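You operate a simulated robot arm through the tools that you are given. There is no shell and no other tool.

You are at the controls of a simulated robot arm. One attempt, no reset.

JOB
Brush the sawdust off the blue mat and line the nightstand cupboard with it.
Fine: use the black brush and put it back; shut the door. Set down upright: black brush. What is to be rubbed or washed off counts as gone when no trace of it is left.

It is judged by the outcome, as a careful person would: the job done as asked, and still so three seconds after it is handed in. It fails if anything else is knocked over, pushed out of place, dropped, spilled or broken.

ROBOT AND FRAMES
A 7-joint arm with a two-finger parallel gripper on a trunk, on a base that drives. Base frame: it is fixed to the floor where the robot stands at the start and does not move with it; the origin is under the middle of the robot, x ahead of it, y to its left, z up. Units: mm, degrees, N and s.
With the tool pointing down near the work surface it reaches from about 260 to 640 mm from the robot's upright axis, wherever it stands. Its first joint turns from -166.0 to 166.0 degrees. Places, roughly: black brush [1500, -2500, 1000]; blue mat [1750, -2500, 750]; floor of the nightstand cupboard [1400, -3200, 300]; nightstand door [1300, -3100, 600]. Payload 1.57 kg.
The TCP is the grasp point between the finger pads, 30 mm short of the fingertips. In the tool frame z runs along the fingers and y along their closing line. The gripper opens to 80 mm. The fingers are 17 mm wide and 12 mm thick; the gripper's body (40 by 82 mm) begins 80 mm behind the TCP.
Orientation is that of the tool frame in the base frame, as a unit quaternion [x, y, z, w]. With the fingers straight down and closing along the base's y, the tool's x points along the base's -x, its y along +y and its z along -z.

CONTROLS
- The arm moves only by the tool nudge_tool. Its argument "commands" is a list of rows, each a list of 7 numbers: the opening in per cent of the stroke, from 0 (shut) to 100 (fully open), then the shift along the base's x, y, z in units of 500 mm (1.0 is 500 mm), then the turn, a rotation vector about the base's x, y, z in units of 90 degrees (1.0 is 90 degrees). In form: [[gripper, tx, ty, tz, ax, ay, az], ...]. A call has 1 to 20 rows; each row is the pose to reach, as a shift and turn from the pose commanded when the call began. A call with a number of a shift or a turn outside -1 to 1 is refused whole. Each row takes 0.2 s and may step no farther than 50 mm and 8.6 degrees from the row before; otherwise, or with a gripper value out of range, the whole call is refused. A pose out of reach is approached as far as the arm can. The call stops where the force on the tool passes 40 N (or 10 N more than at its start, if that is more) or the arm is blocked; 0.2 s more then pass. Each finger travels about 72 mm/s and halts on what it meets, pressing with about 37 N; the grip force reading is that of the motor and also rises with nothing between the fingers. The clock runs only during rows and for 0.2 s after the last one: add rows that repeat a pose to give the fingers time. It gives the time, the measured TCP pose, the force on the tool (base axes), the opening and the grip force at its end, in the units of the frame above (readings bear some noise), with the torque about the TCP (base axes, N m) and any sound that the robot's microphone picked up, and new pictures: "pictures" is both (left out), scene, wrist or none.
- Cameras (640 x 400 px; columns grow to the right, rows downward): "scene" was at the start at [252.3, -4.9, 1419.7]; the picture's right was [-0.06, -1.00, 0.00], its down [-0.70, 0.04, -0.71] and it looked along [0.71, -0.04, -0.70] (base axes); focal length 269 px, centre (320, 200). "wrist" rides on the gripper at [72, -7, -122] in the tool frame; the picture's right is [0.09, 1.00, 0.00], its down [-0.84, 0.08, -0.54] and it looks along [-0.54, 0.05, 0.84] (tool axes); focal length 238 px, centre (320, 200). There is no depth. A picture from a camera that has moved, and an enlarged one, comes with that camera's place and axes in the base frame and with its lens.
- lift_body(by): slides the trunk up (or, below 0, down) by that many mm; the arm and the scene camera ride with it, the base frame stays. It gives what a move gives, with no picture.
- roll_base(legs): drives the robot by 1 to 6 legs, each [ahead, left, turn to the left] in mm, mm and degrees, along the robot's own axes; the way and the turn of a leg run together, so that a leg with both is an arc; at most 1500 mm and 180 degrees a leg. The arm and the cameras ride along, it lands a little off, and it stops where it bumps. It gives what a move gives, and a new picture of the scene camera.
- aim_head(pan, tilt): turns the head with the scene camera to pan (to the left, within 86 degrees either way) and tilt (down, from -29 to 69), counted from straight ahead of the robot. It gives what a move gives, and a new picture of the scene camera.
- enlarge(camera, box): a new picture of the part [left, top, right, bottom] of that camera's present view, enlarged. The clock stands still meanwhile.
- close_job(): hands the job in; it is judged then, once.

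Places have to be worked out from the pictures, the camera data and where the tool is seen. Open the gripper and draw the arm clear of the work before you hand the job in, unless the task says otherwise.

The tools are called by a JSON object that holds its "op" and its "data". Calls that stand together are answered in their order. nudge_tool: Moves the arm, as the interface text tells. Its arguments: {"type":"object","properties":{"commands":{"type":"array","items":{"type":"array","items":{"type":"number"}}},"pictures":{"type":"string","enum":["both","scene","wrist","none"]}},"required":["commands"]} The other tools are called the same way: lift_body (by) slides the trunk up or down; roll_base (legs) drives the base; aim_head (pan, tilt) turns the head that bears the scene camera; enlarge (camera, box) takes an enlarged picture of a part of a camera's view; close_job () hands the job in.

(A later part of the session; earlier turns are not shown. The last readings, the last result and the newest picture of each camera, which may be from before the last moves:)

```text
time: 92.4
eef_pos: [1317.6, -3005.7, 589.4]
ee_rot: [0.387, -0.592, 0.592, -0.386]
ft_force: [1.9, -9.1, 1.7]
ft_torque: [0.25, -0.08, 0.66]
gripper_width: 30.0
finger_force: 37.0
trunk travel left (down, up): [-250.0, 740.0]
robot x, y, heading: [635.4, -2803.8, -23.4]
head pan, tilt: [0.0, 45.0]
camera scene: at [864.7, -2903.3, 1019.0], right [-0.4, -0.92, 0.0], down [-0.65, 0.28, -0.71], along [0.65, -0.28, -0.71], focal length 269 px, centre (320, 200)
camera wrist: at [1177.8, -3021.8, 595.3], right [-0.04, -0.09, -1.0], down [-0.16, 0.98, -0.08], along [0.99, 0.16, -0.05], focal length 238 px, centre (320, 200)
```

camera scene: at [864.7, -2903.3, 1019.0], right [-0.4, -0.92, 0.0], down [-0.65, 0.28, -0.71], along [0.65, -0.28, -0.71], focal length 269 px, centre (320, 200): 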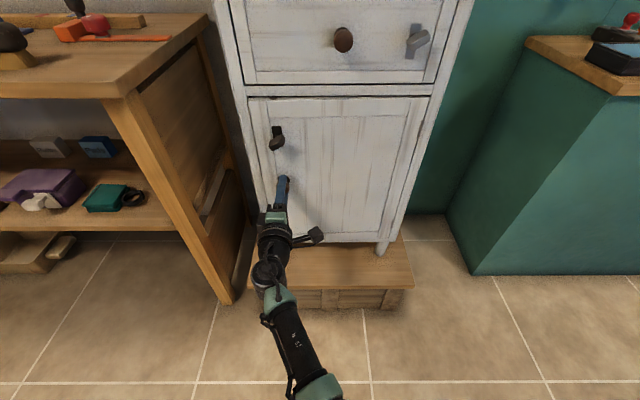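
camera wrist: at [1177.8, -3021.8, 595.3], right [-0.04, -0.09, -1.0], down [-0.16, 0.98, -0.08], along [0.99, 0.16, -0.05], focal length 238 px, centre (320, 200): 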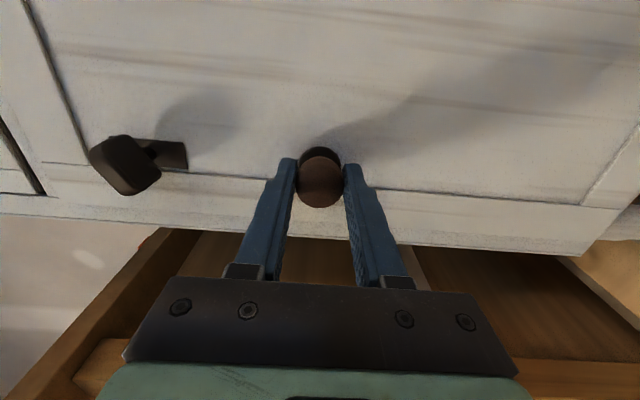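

The latch and knob move with me while the frame stays: the door is opening freely. I follow the arc round the right-hand hinge (radius ≈ 300 mm), turning the tool half as fast as the door.

{"op": "nudge_tool", "data": {"commands": [[0, -0.0428, 0.0078, 0, 0, 0, 0.0222], [0, -0.0844, 0.014, 0, 0, 0, 0.0444], [0, -0.1264, 0.017, 0, 0, 0, 0.0667], [0, -0.1684, 0.0176, 0, 0, 0, 0.0889], [0, -0.2102, 0.0152, 0, 0, 0, 0.1111], [0, -0.2522, 0.0096, 0, 0, 0, 0.1333], [0, -0.2522, 0.0096, 0, 0, 0, 0.1333]]}}

```text
time: 94.0
eef_pos: [1190.5, -3000.5, 589.8]
ee_rot: [0.446, -0.547, 0.549, -0.447]
ft_force: [4.3, -13.7, 1.5]
ft_torque: [-0.04, -0.18, 0.27]
gripper_width: 30.2
finger_force: 36.9
trunk travel left (down, up): [-250.0, 740.0]
robot x, y, heading: [638.2, -2798.9, -23.7]
head pan, tilt: [0.0, 45.0]
camera scene: at [864.9, -2903.4, 1019.0], right [-0.4, -0.92, 0.0], down [-0.65, 0.28, -0.71], along [0.65, -0.28, -0.71], focal length 269 px, centre (320, 200)
camera wrist: at [1057.8, -3045.5, 595.0], right [-0.02, -0.09, -1.0], down [-0.36, 0.93, -0.08], along [0.93, 0.36, -0.05], focal length 238 px, centre (320, 200)
```

scene: 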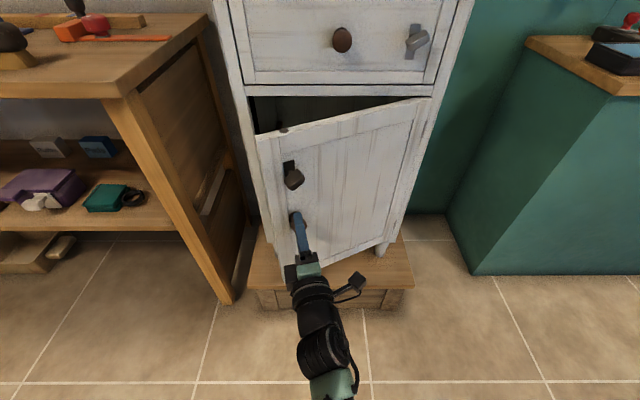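
wrist: 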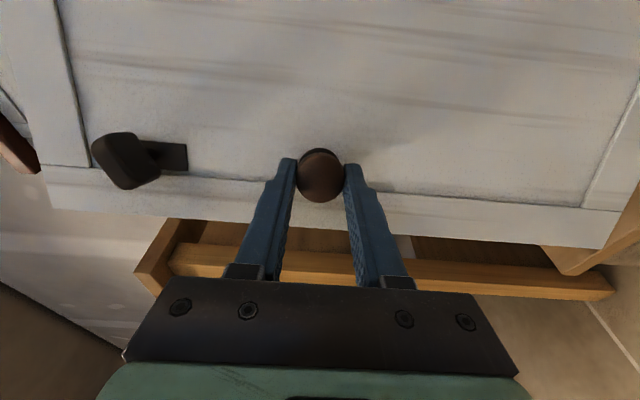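

The door follows well (about 26° open). I continue round the arc, trimming the radius by 2 mm to ease the side load.

{"op": "nudge_tool", "data": {"commands": [[0, -0.0408, -0.012, 0, 0, 0, 0.0222], [0, -0.0812, -0.0234, 0, 0, 0, 0.0444], [0, -0.1208, -0.0374, 0, 0, 0, 0.0667], [0, -0.1594, -0.054, 0, 0, 0, 0.0889], [0, -0.1964, -0.0732, 0, 0, 0, 0.1111], [0, -0.2324, -0.095, 0, 0, 0, 0.1333], [0, -0.2666, -0.1194, 0, 0, 0, 0.1556], [0, -0.299, -0.1458, 0, 0, 0, 0.1778], [0, -0.299, -0.1458, 0, 0, 0, 0.1778]]}}

```text
time: 96.0
eef_pos: [1042.8, -3070.5, 590.9]
ee_rot: [0.521, -0.478, 0.479, -0.52]
ft_force: [9.8, -4.4, 1.3]
ft_torque: [0.02, 0.33, 1.03]
gripper_width: 30.3
finger_force: 37.1
trunk travel left (down, up): [-250.0, 740.0]
robot x, y, heading: [636.3, -2803.7, -23.4]
head pan, tilt: [0.0, 45.0]
camera scene: at [865.2, -2902.9, 1019.0], right [-0.4, -0.92, 0.0], down [-0.65, 0.28, -0.71], along [0.65, -0.28, -0.71], focal length 269 px, centre (320, 200)
camera wrist: at [928.0, -3152.0, 595.0], right [0.01, -0.09, -1.0], down [-0.61, 0.79, -0.08], along [0.79, 0.61, -0.05], focal length 238 px, centre (320, 200)
```

scene: 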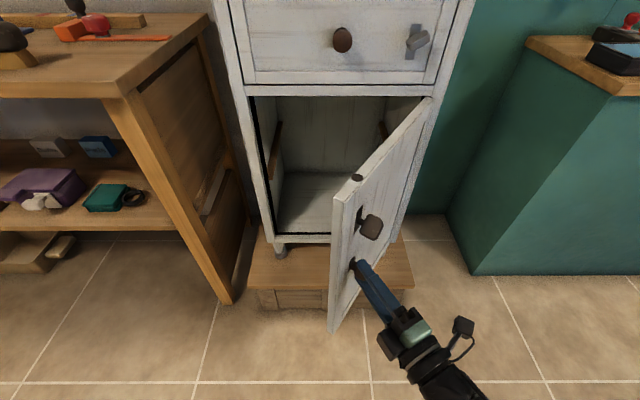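
wrist: 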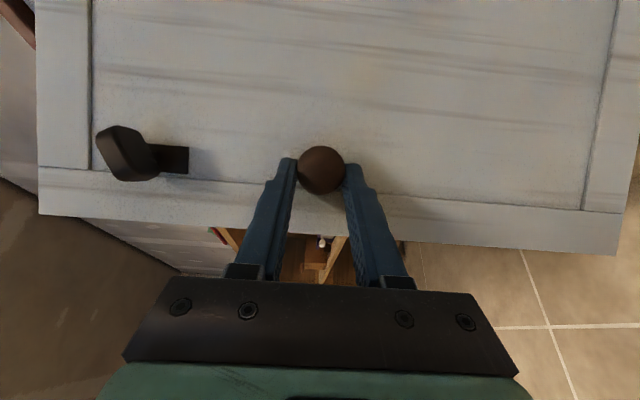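

The door is about 60° open and the cupboard's white floor is visible. I carry on round the arc to just under 100°.

{"op": "nudge_tool", "data": {"commands": [[0, -0.0288, -0.0312, 0, 0, 0, 0.0222], [0, -0.0572, -0.062, 0, 0, 0, 0.0444], [0, -0.0832, -0.0948, 0, 0, 0, 0.0667], [0, -0.1074, -0.1292, 0, 0, 0, 0.0889], [0, -0.1286, -0.1648, 0, 0, 0, 0.1111], [0, -0.1476, -0.2024, 0, 0, 0, 0.1333], [0, -0.1638, -0.241, 0, 0, 0, 0.1556], [0, -0.1774, -0.2808, 0, 0, 0, 0.1778], [0, -0.1882, -0.3216, 0, 0, 0, 0.2], [0, -0.196, -0.3628, 0, 0, 0, 0.2222], [0, -0.196, -0.3628, 0, 0, 0, 0.2222]]}}

```text
time: 98.4
eef_pos: [944.2, -3252.6, 589.6]
ee_rot: [0.596, -0.382, 0.381, -0.595]
ft_force: [-9.4, 4.8, -8.3]
ft_torque: [-0.16, 0.28, 1.11]
gripper_width: 30.2
finger_force: 36.8
trunk travel left (down, up): [-250.0, 740.0]
robot x, y, heading: [629.0, -2804.7, -23.1]
head pan, tilt: [0.0, 45.0]
camera scene: at [864.9, -2903.1, 1018.9], right [-0.4, -0.92, 0.0], down [-0.65, 0.28, -0.71], along [0.65, -0.28, -0.71], focal length 269 px, centre (320, 200)
camera wrist: at [864.3, -3368.8, 595.5], right [0.04, -0.08, -1.0], down [-0.84, 0.53, -0.08], along [0.54, 0.84, -0.05], focal length 238 px, centre (320, 200)
```

scene: 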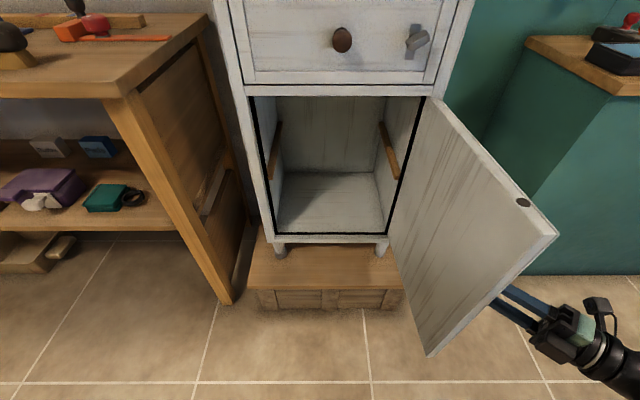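
wrist: 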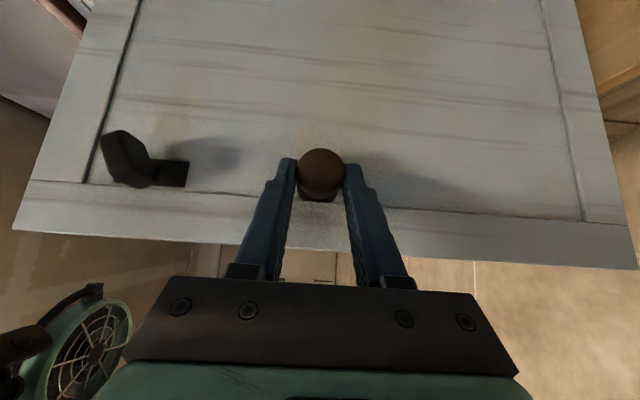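

The door stands beyond 100°. I enlarge the view of the cupboard's inside to measure it.

{"op": "enlarge", "data": {"camera": "scene", "box": [230, 80, 430, 270]}}

```text
2.11 times, centred on (330, 175) of scene
camera zoom: at [864.9, -2903.1, 1018.9], right [-0.4, -0.92, 0.0], down [-0.65, 0.28, -0.71], along [0.65, -0.28, -0.71], focal length 566 px, centre (299, 253)
```

zoom: 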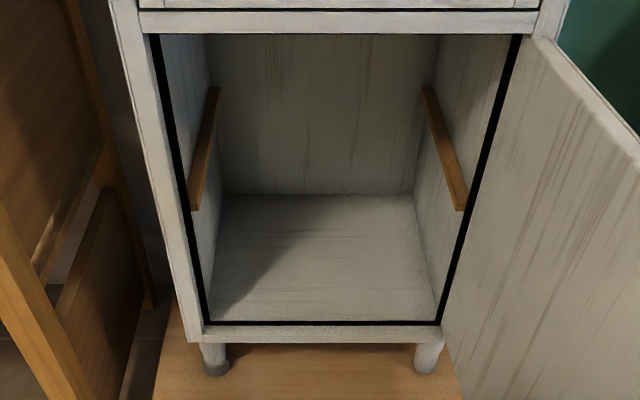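

Inside is a clear box with side runners and an empty floor. I let go of the knob and draw back along the tool's own axis.

{"op": "nudge_tool", "data": {"commands": [[50, 0, 0, 0, 0, 0, 0], [80, 0, 0, 0, 0, 0, 0], [100, 0, 0, 0, 0, 0, 0], [100, 0, 0, 0, 0, 0, 0], [100, -0.05, -0.023, 0, 0, 0, 0], [100, -0.1, -0.0458, 0, 0, 0, 0], [100, -0.1455, -0.0666, 0, 0, 0, 0], [100, -0.1455, -0.0666, 0, 0, 0, 0]]}}

```text
time: 100.2
eef_pos: [875.9, -3269.6, 600.5]
ee_rot: [-0.595, 0.381, -0.382, 0.595]
ft_force: [-0.4, 0.8, 0.5]
ft_torque: [0.02, -0.03, 0.02]
gripper_width: 80.0
finger_force: 0.0
out of reach, approached as far as the arm can: row 6, 7, 8
trunk travel left (down, up): [-250.0, 740.0]
robot x, y, heading: [632.8, -2803.3, -23.3]
head pan, tilt: [0.0, 45.0]
camera scene: at [864.8, -2902.9, 1019.1], right [-0.4, -0.92, 0.0], down [-0.65, 0.28, -0.71], along [0.65, -0.28, -0.71], focal length 269 px, centre (320, 200)
camera wrist: at [795.6, -3385.6, 605.2], right [0.04, -0.09, -1.0], down [-0.84, 0.54, -0.08], along [0.54, 0.84, -0.05], focal length 238 px, centre (320, 200)
```

scene: 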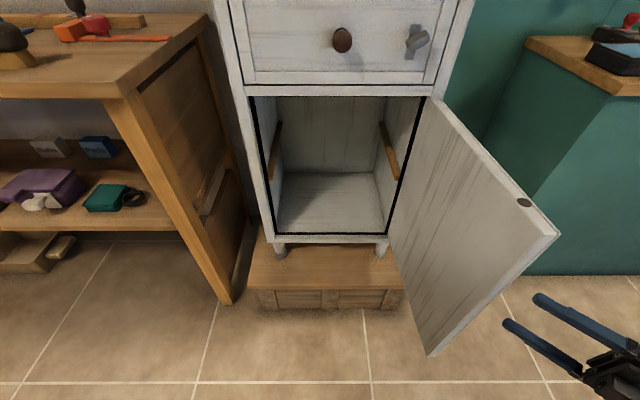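
wrist: 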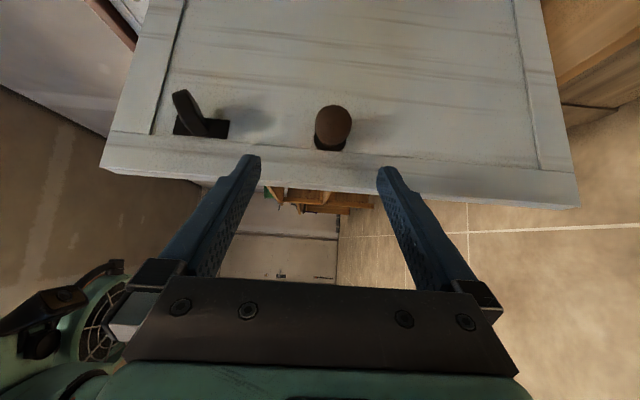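

I'm clear of the knob, with the arm near its inner limit. I back the robot away from the open door and raise the trunk again, looking into the cupboard from the greater height.

{"op": "roll_base", "data": {"legs": [[-300, 0, 0]]}}

{"op": "lift_body", "data": {"by": 400}}

{"op": "enlarge", "data": {"camera": "scene", "box": [220, 100, 460, 300]}}

```text
time: 102.2
eef_pos: [596.6, -3151.4, 599.1]
ee_rot: [0.594, -0.383, 0.385, -0.594]
ft_force: [0.2, -0.5, 0.7]
ft_torque: [0.01, 0.0, -0.02]
gripper_width: 79.9
finger_force: 0.1
trunk travel left (down, up): [-250.0, 740.0]
robot x, y, heading: [356.7, -2683.1, -23.8]
head pan, tilt: [0.0, 45.0]
camera scene: at [587.7, -2784.1, 1019.0], right [-0.4, -0.92, 0.0], down [-0.65, 0.28, -0.71], along [0.65, -0.28, -0.71], focal length 269 px, centre (320, 200)
```

scene: 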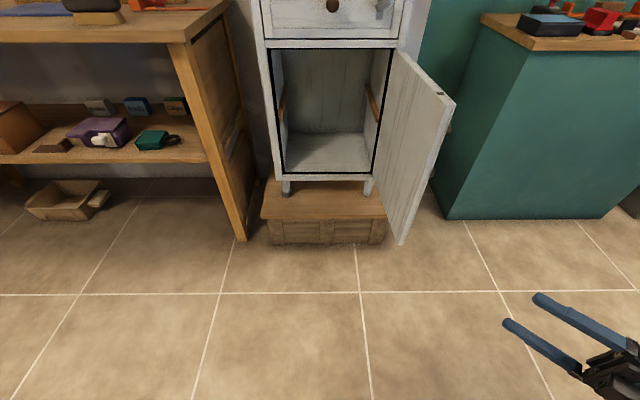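

```text
time: 106.1
eef_pos: [597.9, -3150.7, 998.4]
ee_rot: [-0.594, 0.383, -0.384, 0.594]
ft_force: [1.1, 0.4, -0.1]
ft_torque: [-0.01, 0.04, 0.02]
gripper_width: 80.3
finger_force: 0.1
trunk travel left (down, up): [-650.0, 340.0]
robot x, y, heading: [357.5, -2682.4, -23.7]
head pan, tilt: [0.0, 45.0]
```

```text
2.00 times, centred on (340, 200) of scene
camera zoom: at [587.7, -2784.1, 1419.0], right [-0.4, -0.92, 0.0], down [-0.65, 0.28, -0.71], along [0.65, -0.28, -0.71], focal length 537 px, centre (280, 200)
```

zoom: 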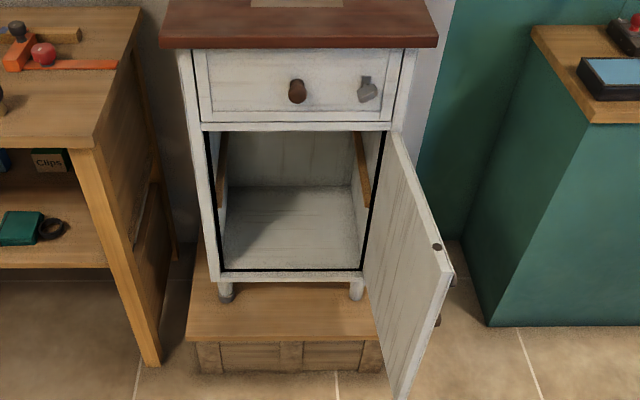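

From the two heights I judge the cupboard floor at z ≈ 325, some 310 mm deep and 345 mm wide, empty. Now for the mat: I first swing the arm back in front of me, turning the tool straight ahead.

{"op": "nudge_tool", "data": {"commands": [[100, 0.053, 0.0612, 0, 0, 0, -0.0889], [100, 0.106, 0.1223, 0, 0, 0, -0.1778], [100, 0.159, 0.1835, 0, 0, 0, -0.2667], [100, 0.2121, 0.2447, 0, 0, 0, -0.3556], [100, 0.2652, 0.3058, 0, 0, 0, -0.4444], [100, 0.3182, 0.367, 0, 0, 0, -0.5333], [100, 0.3182, 0.367, 0, 0, 0, -0.5333]], "pictures": "scene"}}

```text
time: 107.7
eef_pos: [850.5, -3072.7, 794.1]
ee_rot: [0.386, -0.592, 0.593, -0.385]
ft_force: [-0.3, -1.2, -0.4]
ft_torque: [-0.02, 0.02, 0.03]
gripper_width: 79.9
finger_force: 0.0
out of reach, approached as far as the arm can: row 1, 2, 3, 4, 5, 6, 7
trunk travel left (down, up): [-650.0, 340.0]
robot x, y, heading: [359.0, -2682.2, -23.7]
head pan, tilt: [0.0, 45.0]
camera scene: at [586.9, -2785.0, 1419.1], right [-0.4, -0.92, 0.0], down [-0.65, 0.28, -0.71], along [0.65, -0.28, -0.71], focal length 269 px, centre (320, 200)
```

scene: 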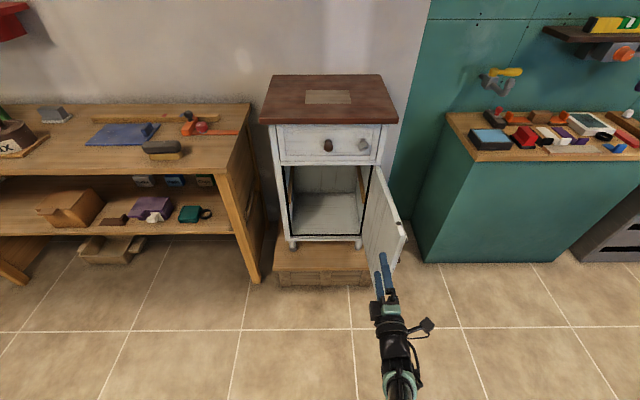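

That pose was out of the arm's reach near the body, so it stopped short (z 794). I move it outward toward the pose it held earlier, and check where it ends.

{"op": "nudge_tool", "data": {"commands": [[100, 0.05, 0.05, 0.03, 0, 0, 0], [100, 0.1, 0.1, 0.06, 0, 0, 0], [100, 0.15, 0.15, 0.09, 0, 0, 0], [100, 0.2, 0.2, 0.12, 0, 0, 0], [100, 0.25, 0.23, 0.16, 0, 0, 0], [100, 0.29, 0.266, 0.204, 0, 0, 0], [100, 0.29, 0.266, 0.204, 0, 0, 0]], "pictures": "scene"}}

```text
time: 109.3
eef_pos: [1027.8, -2958.4, 864.3]
ee_rot: [0.386, -0.591, 0.594, -0.386]
ft_force: [-0.7, -0.2, 0.0]
ft_torque: [0.01, 0.01, -0.03]
gripper_width: 80.3
finger_force: 0.0
out of reach, approached as far as the arm can: row 1, 2, 3, 4, 5, 6, 7
trunk travel left (down, up): [-650.0, 340.0]
robot x, y, heading: [355.4, -2687.0, -23.6]
head pan, tilt: [0.0, 45.0]
camera scene: at [587.6, -2784.3, 1419.0], right [-0.4, -0.92, 0.0], down [-0.65, 0.28, -0.71], along [0.65, -0.28, -0.71], focal length 269 px, centre (320, 200)
```

scene: 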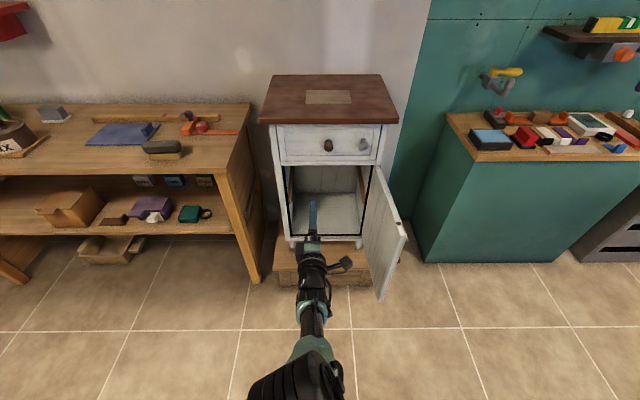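

The commanded target evidently stayed at the old place, so the arm is stretching toward (1176, -2969, 692). I command it back from there to a well-reachable pose at about (900, -2848, 1090).

{"op": "nudge_tool", "data": {"commands": [[100, -0.05, 0.022, 0.0726, 0, 0, 0], [100, -0.1, 0.044, 0.1452, 0, 0, 0], [100, -0.15, 0.066, 0.2178, 0, 0, 0], [100, -0.2, 0.088, 0.2904, 0, 0, 0], [100, -0.25, 0.11, 0.363, 0, 0, 0], [100, -0.3, 0.132, 0.4356, 0, 0, 0], [100, -0.35, 0.154, 0.5082, 0, 0, 0], [100, -0.4, 0.176, 0.5808, 0, 0, 0], [100, -0.45, 0.198, 0.6534, 0, 0, 0], [100, -0.5, 0.22, 0.726, 0, 0, 0], [100, -0.551, 0.2424, 0.799, 0, 0, 0], [100, -0.551, 0.2424, 0.799, 0, 0, 0]], "pictures": "scene"}}

```text
time: 111.9
eef_pos: [837.5, -2861.1, 1255.2]
ee_rot: [0.387, -0.592, 0.593, -0.385]
ft_force: [1.0, 0.1, -1.4]
ft_torque: [0.0, -0.01, 0.02]
gripper_width: 79.6
finger_force: 0.1
out of reach, approached as far as the arm can: row 1, 9, 10, 11, 12
trunk travel left (down, up): [-650.0, 340.0]
robot x, y, heading: [354.7, -2684.4, -23.5]
head pan, tilt: [0.0, 45.0]
camera scene: at [587.3, -2784.5, 1419.1], right [-0.4, -0.92, 0.0], down [-0.65, 0.28, -0.71], along [0.65, -0.28, -0.71], focal length 269 px, centre (320, 200)
```

scene: 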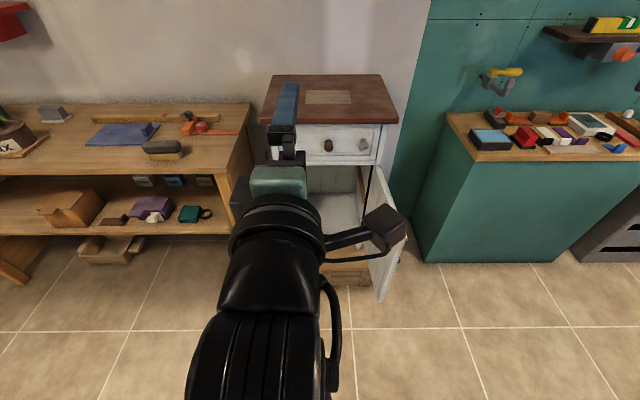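

The reference was the measured pose after all; the arm is now high at z 1255. I bring it to (900, -2848, 1090), a pose that worked before relative to the body.

{"op": "nudge_tool", "data": {"commands": [[100, 0.03, 0.006, -0.08, 0, 0, 0], [100, 0.06, 0.012, -0.16, 0, 0, 0], [100, 0.09, 0.018, -0.24, 0, 0, 0], [100, 0.125, 0.026, -0.328, 0, 0, 0], [100, 0.125, 0.026, -0.328, 0, 0, 0]], "pictures": "scene"}}

```text
time: 113.1
eef_pos: [902.3, -2844.6, 1092.0]
ee_rot: [0.387, -0.591, 0.594, -0.385]
ft_force: [-0.7, -0.3, -0.5]
ft_torque: [-0.01, 0.02, -0.03]
gripper_width: 80.1
finger_force: 0.1
trunk travel left (down, up): [-650.0, 340.0]
robot x, y, heading: [354.0, -2684.4, -23.6]
head pan, tilt: [0.0, 45.0]
camera scene: at [587.4, -2784.1, 1419.1], right [-0.4, -0.92, 0.0], down [-0.65, 0.28, -0.71], along [0.65, -0.28, -0.71], focal length 269 px, centre (320, 200)
```

scene: 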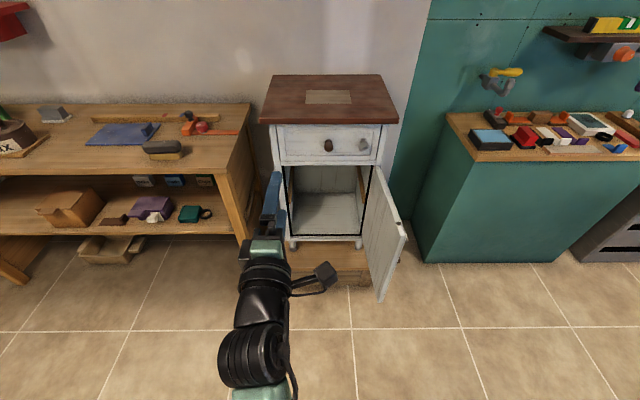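

Reachable again. Now I roll the tool back by 90° about its axis so the fingers close sideways, camera underneath.

{"op": "nudge_tool", "data": {"commands": [[100, 0, 0, 0, 0.0833, -0.0364, 0], [100, 0, 0, 0, 0.1666, -0.0728, 0], [100, 0, 0, 0, 0.2499, -0.1092, 0], [100, 0, 0, 0, 0.3332, -0.1456, 0], [100, 0, 0, 0, 0.4165, -0.182, 0], [100, 0, 0, 0, 0.4998, -0.2183, 0], [100, 0, 0, 0, 0.5831, -0.2547, 0], [100, 0, 0, 0, 0.6665, -0.2911, 0], [100, 0, 0, 0, 0.7498, -0.3275, 0], [100, 0, 0, 0, 0.8331, -0.3639, 0], [100, 0, 0, 0, 0.9164, -0.4003, 0], [100, 0, 0, 0, 0.9164, -0.4003, 0]], "pictures": "wrist"}}

```text
time: 115.7
eef_pos: [904.9, -2846.1, 1091.4]
ee_rot: [0.144, 0.694, -0.144, 0.691]
ft_force: [0.3, -0.1, 0.6]
ft_torque: [0.01, -0.03, -0.01]
gripper_width: 80.0
finger_force: 0.0
trunk travel left (down, up): [-650.0, 340.0]
robot x, y, heading: [355.5, -2683.0, -23.8]
head pan, tilt: [0.0, 45.0]
camera wrist: at [789.3, -2802.4, 1018.5], right [0.4, 0.91, -0.09], down [-0.46, 0.29, 0.84], along [0.79, -0.29, 0.54], focal length 238 px, centre (320, 200)
```

wrist: 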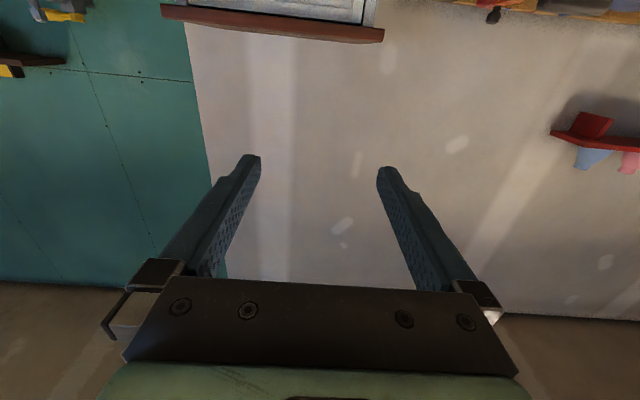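

Now I pitch the tool 60° downward, keeping the TCP in place.

{"op": "nudge_tool", "data": {"commands": [[100, 0, 0, 0, 0.0334, 0.0764, 0], [100, 0, 0, 0, 0.0667, 0.1527, 0], [100, 0, 0, 0, 0.1001, 0.2291, 0], [100, 0, 0, 0, 0.1335, 0.3055, 0], [100, 0, 0, 0, 0.1668, 0.3818, 0], [100, 0, 0, 0, 0.2002, 0.4582, 0], [100, 0, 0, 0, 0.2335, 0.5345, 0], [100, 0, 0, 0, 0.2669, 0.6109, 0], [100, 0, 0, 0, 0.2669, 0.6109, 0]]}}

```text
time: 117.7
eef_pos: [902.0, -2846.9, 1090.9]
ee_rot: [0.196, 0.947, -0.053, 0.251]
ft_force: [-0.7, 0.3, -0.4]
ft_torque: [0.0, 0.01, 0.0]
gripper_width: 79.9
finger_force: 0.1
trunk travel left (down, up): [-650.0, 340.0]
robot x, y, heading: [358.6, -2685.2, -23.5]
head pan, tilt: [0.0, 45.0]
camera scene: at [587.3, -2784.9, 1419.0], right [-0.4, -0.92, 0.0], down [-0.65, 0.28, -0.71], along [0.65, -0.28, -0.71], focal length 269 px, centre (320, 200)
camera wrist: at [787.9, -2802.9, 1160.1], right [0.32, 0.95, -0.05], down [0.45, -0.11, 0.89], along [0.83, -0.31, -0.46], focal length 238 px, centre (320, 200)
```

scene: 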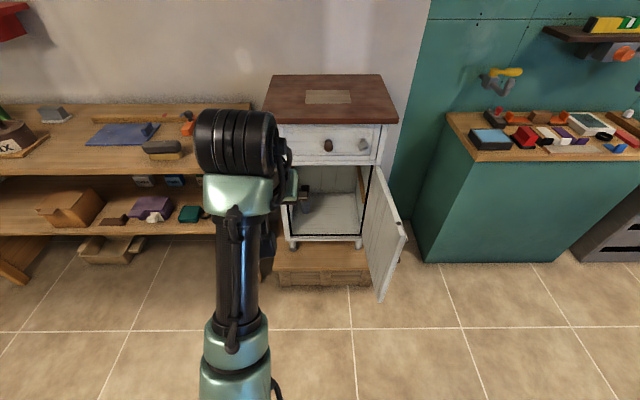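
wrist: 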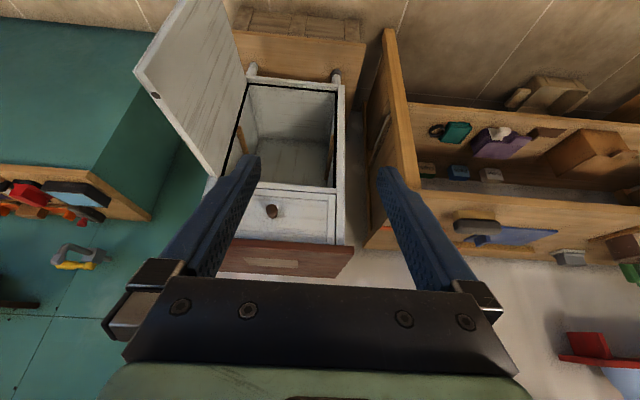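

The tool is ready, pointing forward and down. I drive left 589 mm and then ahead to bring the tool over the mat's tab.

{"op": "roll_base", "data": {"legs": [[0, 589, 0], [560, 0, 0]]}}

{"op": "aim_head", "data": {"pan": 5, "tilt": 58}}

{"op": "nudge_tool", "data": {"commands": [[100, 0, 0, 0, 0, 0, 0]]}}

```text
time: 123.8
eef_pos: [1647.9, -2531.8, 1092.2]
ee_rot: [0.199, 0.946, -0.054, 0.25]
ft_force: [-0.5, 0.1, -0.5]
ft_torque: [-0.01, 0.01, 0.02]
gripper_width: 80.0
finger_force: 0.2
trunk travel left (down, up): [-650.0, 340.0]
robot x, y, heading: [1101.3, -2369.9, -23.9]
head pan, tilt: [0.0, 45.0]
camera scene: at [1332.8, -2469.6, 1419.0], right [-0.41, -0.91, 0.0], down [-0.65, 0.29, -0.71], along [0.65, -0.29, -0.71], focal length 269 px, centre (320, 200)
```

scene: 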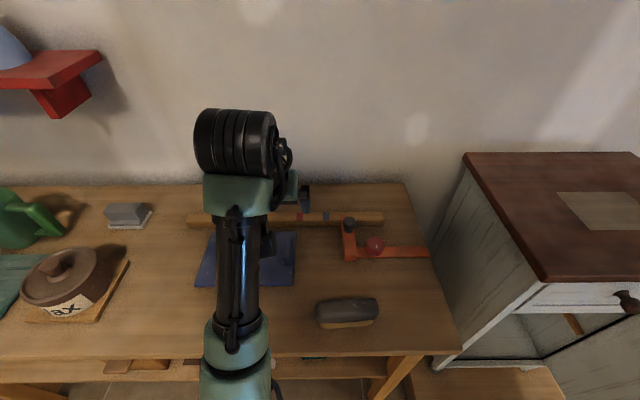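

```text
time: 124.5
eef_pos: [1648.2, -2532.2, 1090.7]
ee_rot: [0.198, 0.946, -0.053, 0.252]
ft_force: [0.3, -0.3, -0.4]
ft_torque: [-0.03, 0.03, 0.01]
gripper_width: 79.9
finger_force: 0.1
trunk travel left (down, up): [-650.0, 340.0]
robot x, y, heading: [1100.2, -2368.6, -23.7]
head pan, tilt: [5.0, 58.0]
camera scene: at [1323.3, -2458.8, 1402.0], right [-0.32, -0.95, 0.0], down [-0.8, 0.27, -0.53], along [0.5, -0.17, -0.85], focal length 269 px, centre (320, 200)
```

scene: 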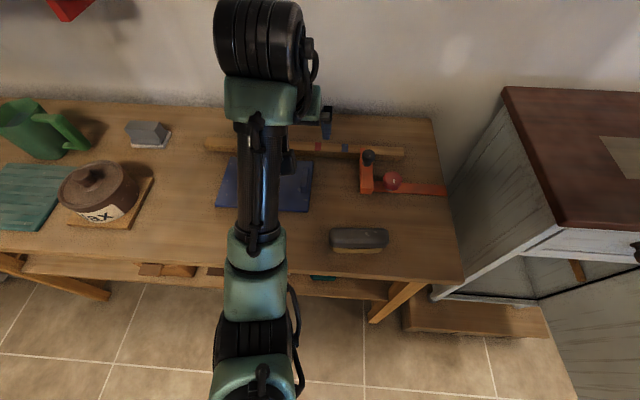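

```text
time: 125.0
eef_pos: [1648.1, -2532.2, 1091.9]
ee_rot: [0.198, 0.946, -0.053, 0.251]
ft_force: [1.0, -0.2, -0.6]
ft_torque: [0.03, -0.03, 0.01]
gripper_width: 80.0
finger_force: 0.0
trunk travel left (down, up): [-650.0, 340.0]
robot x, y, heading: [1103.5, -2373.3, -24.1]
head pan, tilt: [5.0, 58.0]
camera scene: at [1323.3, -2458.8, 1401.9], right [-0.32, -0.95, 0.0], down [-0.8, 0.27, -0.53], along [0.5, -0.17, -0.85], focal length 269 px, centre (320, 200)
camera wrist: at [1532.9, -2488.4, 1160.0], right [0.33, 0.94, -0.05], down [0.45, -0.11, 0.89], along [0.83, -0.31, -0.46], focal length 238 px, centre (320, 200)
```

scene: 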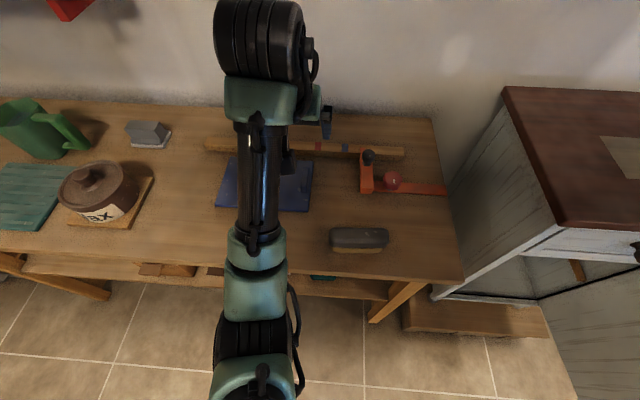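
wrist: 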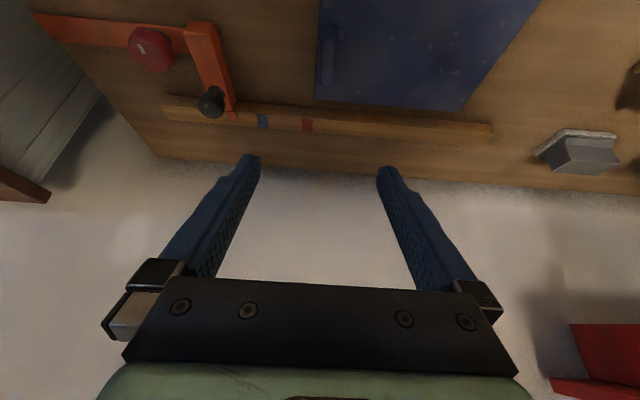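

The mat and its tab show at the top of the wrist view (picture up is toward me and down). I enlarge it to place the tab.

{"op": "enlarge", "data": {"camera": "wrist", "box": [280, 0, 540, 120]}}

{"op": "enlarge", "data": {"camera": "scene", "box": [200, 120, 340, 220]}}

```text
2.46 times, centred on (410, 60) of wrist
camera zoom: at [1532.9, -2488.4, 1160.0], right [0.33, 0.94, -0.05], down [0.45, -0.11, 0.89], along [0.83, -0.31, -0.46], focal length 587 px, centre (98, 545)
```

zoom: 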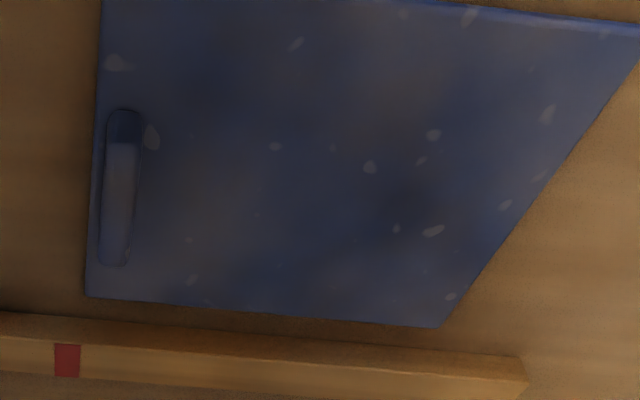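

```text
4.00 times, centred on (270, 170) of scene
camera zoom: at [1323.3, -2458.8, 1401.9], right [-0.32, -0.95, 0.0], down [-0.8, 0.27, -0.53], along [0.5, -0.17, -0.85], focal length 1074 px, centre (520, 320)
```

zoom: 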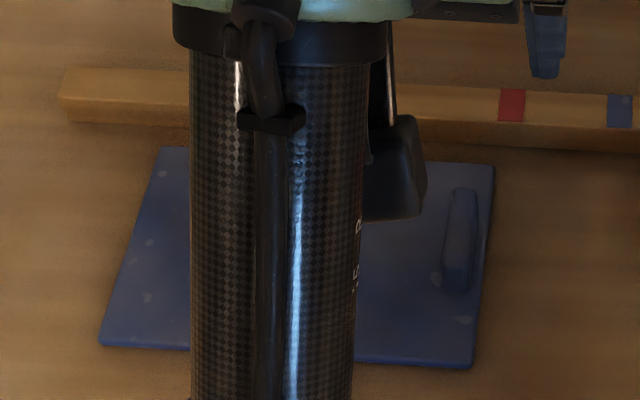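

The tab is about 57 × 15 mm, 28 mm tall (z 869–897), centred at (1690.6, -2546.4) and parallel to my heading. I lower the open fingers astride it, stopping first at z ≈ 940 to check.

{"op": "nudge_tool", "data": {"commands": [[100, 0.02, -0.006, -0.09, 0, 0, 0], [100, 0.04, -0.012, -0.18, 0, 0, 0], [100, 0.06, -0.018, -0.26, 0, 0, 0], [100, 0.0672, -0.0206, -0.304, 0, 0, 0], [100, 0.0672, -0.0206, -0.304, 0, 0, 0]]}}

{"op": "enlarge", "data": {"camera": "wrist", "box": [220, 60, 420, 200]}}

```text
time: 126.2
eef_pos: [1682.6, -2541.6, 938.5]
ee_rot: [0.199, 0.946, -0.054, 0.251]
ft_force: [0.0, 0.1, -0.2]
ft_torque: [-0.02, 0.03, -0.01]
gripper_width: 80.0
finger_force: 0.0
trunk travel left (down, up): [-650.0, 340.0]
robot x, y, heading: [1103.9, -2368.5, -23.9]
head pan, tilt: [5.0, 58.0]
camera scene: at [1323.3, -2458.8, 1401.9], right [-0.32, -0.95, 0.0], down [-0.8, 0.27, -0.53], along [0.5, -0.17, -0.85], focal length 269 px, centre (320, 200)
camera wrist: at [1567.9, -2498.2, 1006.7], right [0.33, 0.94, -0.05], down [0.45, -0.11, 0.89], along [0.83, -0.31, -0.46], focal length 238 px, centre (320, 200)
```

scene: 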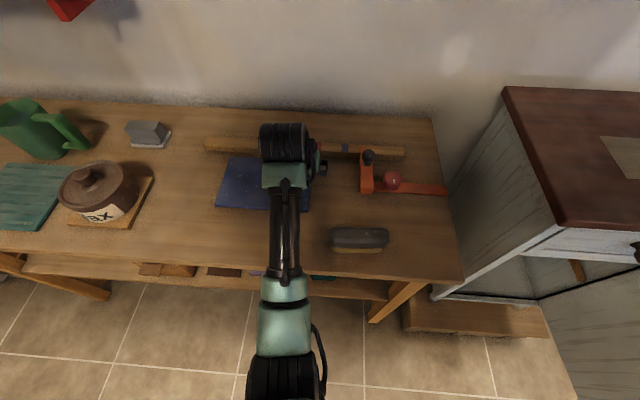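
wrist: 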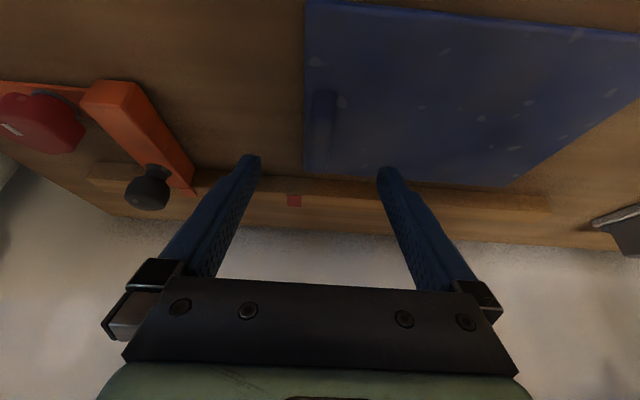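

```text
2.86 times, centred on (320, 130) of wrist
camera zoom: at [1567.9, -2498.2, 1006.7], right [0.33, 0.94, -0.05], down [0.45, -0.11, 0.89], along [0.83, -0.31, -0.46], focal length 681 px, centre (320, 400)
```

zoom: 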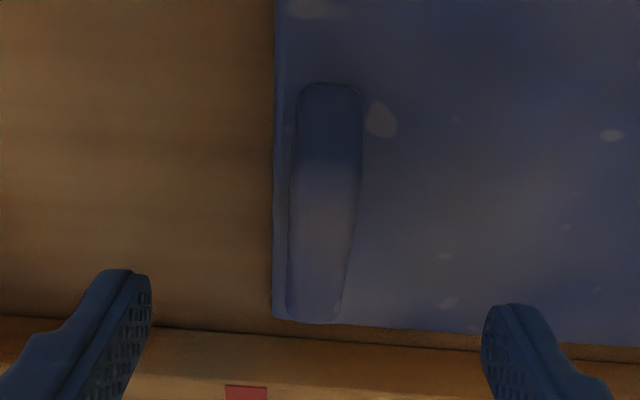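

The tab lies centred between the fingers. I go down the last 35 mm so the tips end a few millimetres above the mat.

{"op": "nudge_tool", "data": {"commands": [[100, 0.001, -0.001, -0.03, 0, 0, 0], [100, 0.003, -0.003, -0.06, 0, 0, 0], [100, 0.003, -0.003, -0.072, 0, 0, 0], [100, 0.003, -0.003, -0.072, 0, 0, 0]], "pictures": "wrist"}}

{"op": "enlarge", "data": {"camera": "wrist", "box": [220, 60, 420, 200]}}

```text
time: 127.2
eef_pos: [1685.4, -2544.2, 902.9]
ee_rot: [0.199, 0.946, -0.054, 0.252]
ft_force: [0.6, -0.4, 0.5]
ft_torque: [-0.03, -0.01, 0.05]
gripper_width: 80.1
finger_force: 0.0
trunk travel left (down, up): [-650.0, 340.0]
robot x, y, heading: [1102.2, -2367.0, -24.0]
head pan, tilt: [5.0, 58.0]
camera wrist: at [1568.8, -2499.8, 971.8], right [0.33, 0.94, -0.05], down [0.45, -0.11, 0.89], along [0.83, -0.31, -0.46], focal length 238 px, centre (320, 200)
```

wrist: 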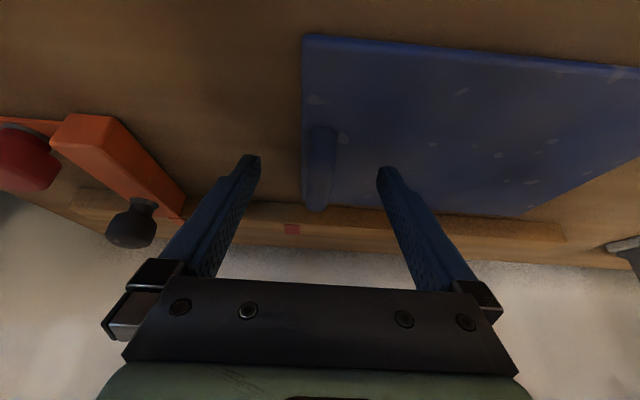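

```text
2.86 times, centred on (320, 130) of wrist
camera zoom: at [1568.8, -2499.8, 971.8], right [0.33, 0.94, -0.05], down [0.45, -0.11, 0.89], along [0.83, -0.31, -0.46], focal length 681 px, centre (320, 400)
```

zoom: 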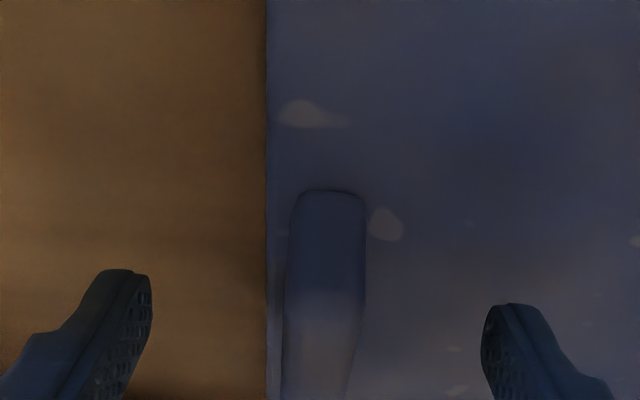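

Everything agrees; the tips hover just above the mat. I close the fingers on the tab.

{"op": "nudge_tool", "data": {"commands": [[70, 0, 0, 0, 0, 0, 0], [45, 0, 0, 0, 0, 0, 0], [25, 0, 0, 0, 0, 0, 0], [10, 0, 0, 0, 0, 0, 0], [0, 0, 0, 0, 0, 0, 0], [0, 0, 0, 0, 0, 0, 0], [0, 0, 0, 0, 0, 0, 0]], "pictures": "wrist"}}

```text
time: 128.8
eef_pos: [1683.6, -2543.7, 902.6]
ee_rot: [0.199, 0.946, -0.054, 0.252]
ft_force: [-2.5, -0.6, -0.1]
ft_torque: [0.2, -0.1, 0.33]
gripper_width: 15.7
finger_force: 31.3
trunk travel left (down, up): [-650.0, 340.0]
robot x, y, heading: [1100.3, -2364.1, -24.0]
head pan, tilt: [5.0, 58.0]
camera wrist: at [1568.6, -2499.8, 972.1], right [0.33, 0.94, -0.05], down [0.45, -0.11, 0.89], along [0.83, -0.31, -0.46], focal length 238 px, centre (320, 200)
```

wrist: 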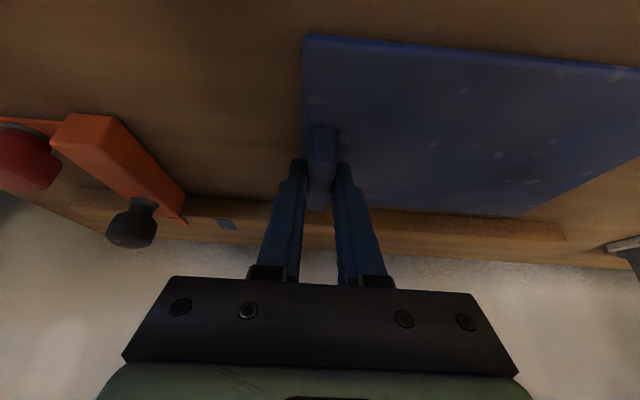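

The tab is gripped at 15.7 mm. I lift slowly by 30 mm and look how the mat hangs.

{"op": "nudge_tool", "data": {"commands": [[0, 0, 0, 0.01, 0, 0, 0], [0, 0, 0, 0.025, 0, 0, 0], [0, 0, 0, 0.045, 0, 0, 0], [0, 0, 0, 0.06, 0, 0, 0], [0, 0, 0, 0.06, 0, 0, 0]]}}

{"op": "enlarge", "data": {"camera": "scene", "box": [190, 110, 350, 230]}}

```text
time: 129.9
eef_pos: [1682.7, -2543.7, 933.3]
ee_rot: [0.199, 0.946, -0.053, 0.251]
ft_force: [-0.2, -0.1, -3.3]
ft_torque: [-0.21, 0.14, 0.01]
gripper_width: 15.9
finger_force: 31.2
trunk travel left (down, up): [-650.0, 340.0]
robot x, y, heading: [1105.6, -2365.6, -23.6]
head pan, tilt: [5.0, 58.0]
camera scene: at [1323.7, -2458.9, 1401.8], right [-0.32, -0.95, 0.0], down [-0.8, 0.27, -0.53], along [0.5, -0.17, -0.85], focal length 269 px, centre (320, 200)
camera wrist: at [1568.8, -2500.4, 1002.1], right [0.33, 0.94, -0.05], down [0.45, -0.11, 0.89], along [0.83, -0.31, -0.46], focal length 238 px, centre (320, 200)
```

scene: 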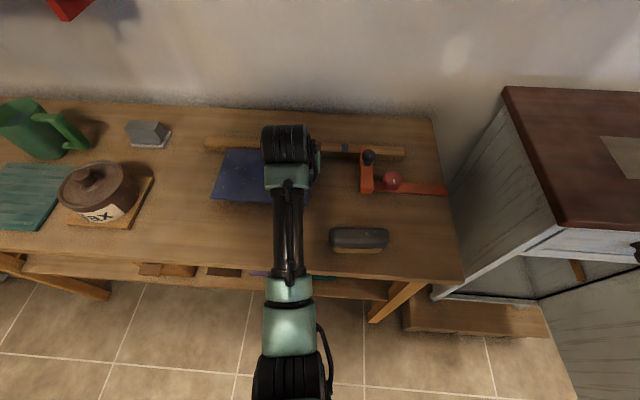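
wrist: 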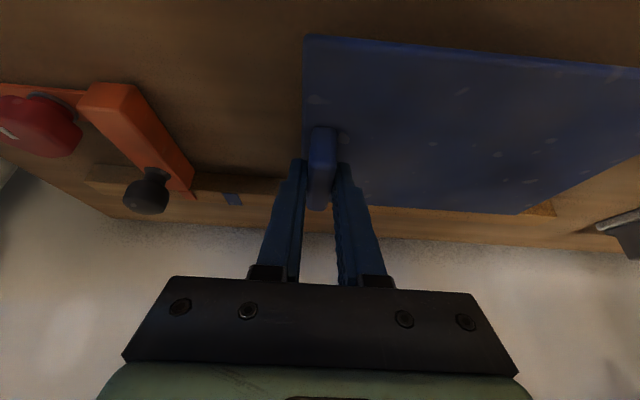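

```text
3.33 times, centred on (270, 170) of scene
camera zoom: at [1323.7, -2458.9, 1401.8], right [-0.32, -0.95, 0.0], down [-0.8, 0.27, -0.53], along [0.5, -0.17, -0.85], focal length 895 px, centre (487, 300)
```

zoom: 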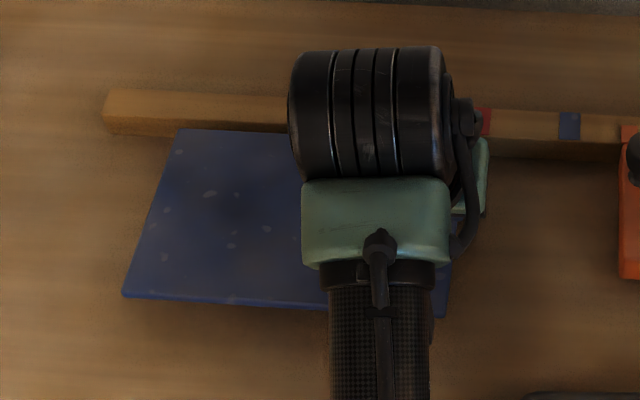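

The mat hangs level and unmoved in the grip (about 330 g). I raise it to z ≈ 1000 and back the robot away from the bench.

{"op": "nudge_tool", "data": {"commands": [[0, 0, 0, 0.03, 0, 0, 0], [0, 0, 0, 0.06, 0, 0, 0], [0, 0, 0, 0.1, 0, 0, 0], [0, 0, 0, 0.134, 0, 0, 0], [0, 0, 0, 0.134, 0, 0, 0]], "pictures": "none"}}

{"op": "roll_base", "data": {"legs": [[-560, 0, 0]]}}

```text
time: 131.2
eef_pos: [1682.6, -2544.5, 1000.3]
ee_rot: [0.199, 0.946, -0.053, 0.252]
ft_force: [0.8, 0.3, -3.5]
ft_torque: [-0.23, 0.14, 0.0]
gripper_width: 15.4
finger_force: 31.0
trunk travel left (down, up): [-650.0, 340.0]
robot x, y, heading: [1101.5, -2365.2, -24.0]
head pan, tilt: [5.0, 58.0]
```

```text
time: 134.3
eef_pos: [1176.1, -2319.0, 1000.0]
ee_rot: [0.196, 0.946, -0.053, 0.252]
ft_force: [0.7, -0.7, -2.8]
ft_torque: [-0.24, 0.14, 0.0]
gripper_width: 15.7
finger_force: 31.9
trunk travel left (down, up): [-650.0, 340.0]
robot x, y, heading: [595.7, -2141.7, -23.5]
head pan, tilt: [5.0, 58.0]
camera scene: at [816.7, -2234.5, 1401.9], right [-0.32, -0.95, 0.0], down [-0.8, 0.27, -0.53], along [0.5, -0.17, -0.85], focal length 269 px, centre (320, 200)
```

scene: 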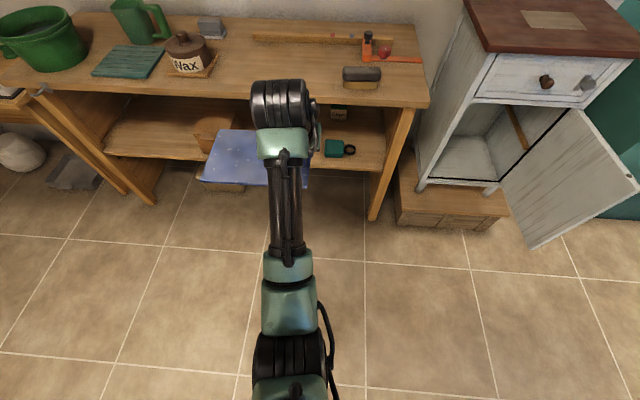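

Clear of the bench. I slide right 553 mm to stand a little left of the cupboard's middle, staying back from the open door.

{"op": "roll_base", "data": {"legs": [[0, -553, 0]]}}

{"op": "aim_head", "data": {"pan": 0, "tilt": 40}}

```text
time: 137.5
eef_pos: [952.8, -2827.5, 999.3]
ee_rot: [0.198, 0.946, -0.053, 0.252]
ft_force: [0.1, -0.3, -2.4]
ft_torque: [-0.22, 0.18, 0.0]
gripper_width: 15.3
finger_force: 31.0
trunk travel left (down, up): [-650.0, 340.0]
robot x, y, heading: [372.6, -2651.3, -23.9]
head pan, tilt: [5.0, 58.0]
camera scene: at [593.5, -2742.4, 1401.8], right [-0.32, -0.95, 0.0], down [-0.8, 0.27, -0.53], along [0.5, -0.17, -0.85], focal length 269 px, centre (320, 200)
```

scene: 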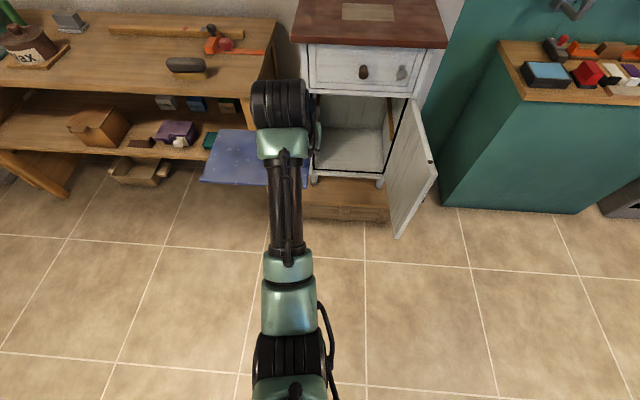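

```text
time: 138.3
eef_pos: [953.2, -2827.5, 999.6]
ee_rot: [0.198, 0.946, -0.053, 0.252]
ft_force: [0.2, 0.1, -2.7]
ft_torque: [-0.26, 0.15, 0.02]
gripper_width: 15.7
finger_force: 30.7
trunk travel left (down, up): [-650.0, 340.0]
robot x, y, heading: [369.9, -2652.7, -23.9]
head pan, tilt: [0.0, 40.0]
camera scene: at [606.2, -2754.2, 1426.2], right [-0.4, -0.91, 0.0], down [-0.59, 0.26, -0.77], along [0.7, -0.31, -0.64], focal length 269 px, centre (320, 200)
```

scene: 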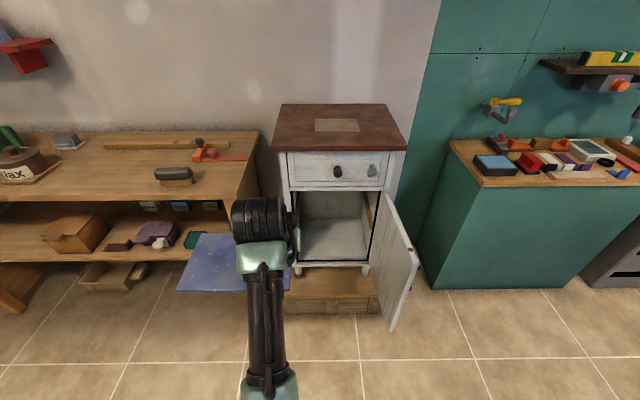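

I shift the held mat 228 mm to the right of the body so that I can stand clear of the open door, then lower the trunk.

{"op": "nudge_tool", "data": {"commands": [[0, -0.0307, -0.0695, 0, 0, 0, 0], [0, -0.0613, -0.1391, 0, 0, 0, 0], [0, -0.092, -0.2086, 0, 0, 0, 0], [0, -0.1227, -0.2781, 0, 0, 0, 0], [0, -0.1533, -0.3477, 0, 0, 0, 0], [0, -0.184, -0.4172, 0, 0, 0, 0], [0, -0.184, -0.4172, 0, 0, 0, 0]], "pictures": "scene"}}

{"op": "lift_body", "data": {"by": -400}}

```text
time: 139.9
eef_pos: [861.7, -3038.6, 999.7]
ee_rot: [0.198, 0.946, -0.055, 0.251]
ft_force: [-0.6, -0.2, -2.7]
ft_torque: [-0.24, 0.14, -0.01]
gripper_width: 15.4
finger_force: 31.3
trunk travel left (down, up): [-650.0, 340.0]
robot x, y, heading: [373.7, -2654.3, -23.9]
head pan, tilt: [0.0, 40.0]
camera scene: at [606.4, -2753.9, 1426.2], right [-0.4, -0.91, 0.0], down [-0.59, 0.26, -0.77], along [0.7, -0.31, -0.64], focal length 269 px, centre (320, 200)
```

scene: 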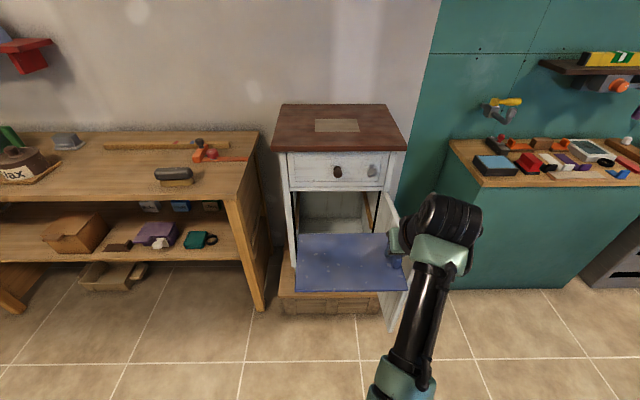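

```text
time: 143.8
eef_pos: [860.7, -3036.7, 599.6]
ee_rot: [0.198, 0.946, -0.053, 0.252]
ft_force: [0.3, 0.0, -2.7]
ft_torque: [-0.23, 0.16, 0.04]
gripper_width: 15.7
finger_force: 30.9
trunk travel left (down, up): [-250.0, 740.0]
robot x, y, heading: [373.4, -2652.9, -24.1]
head pan, tilt: [0.0, 40.0]
```

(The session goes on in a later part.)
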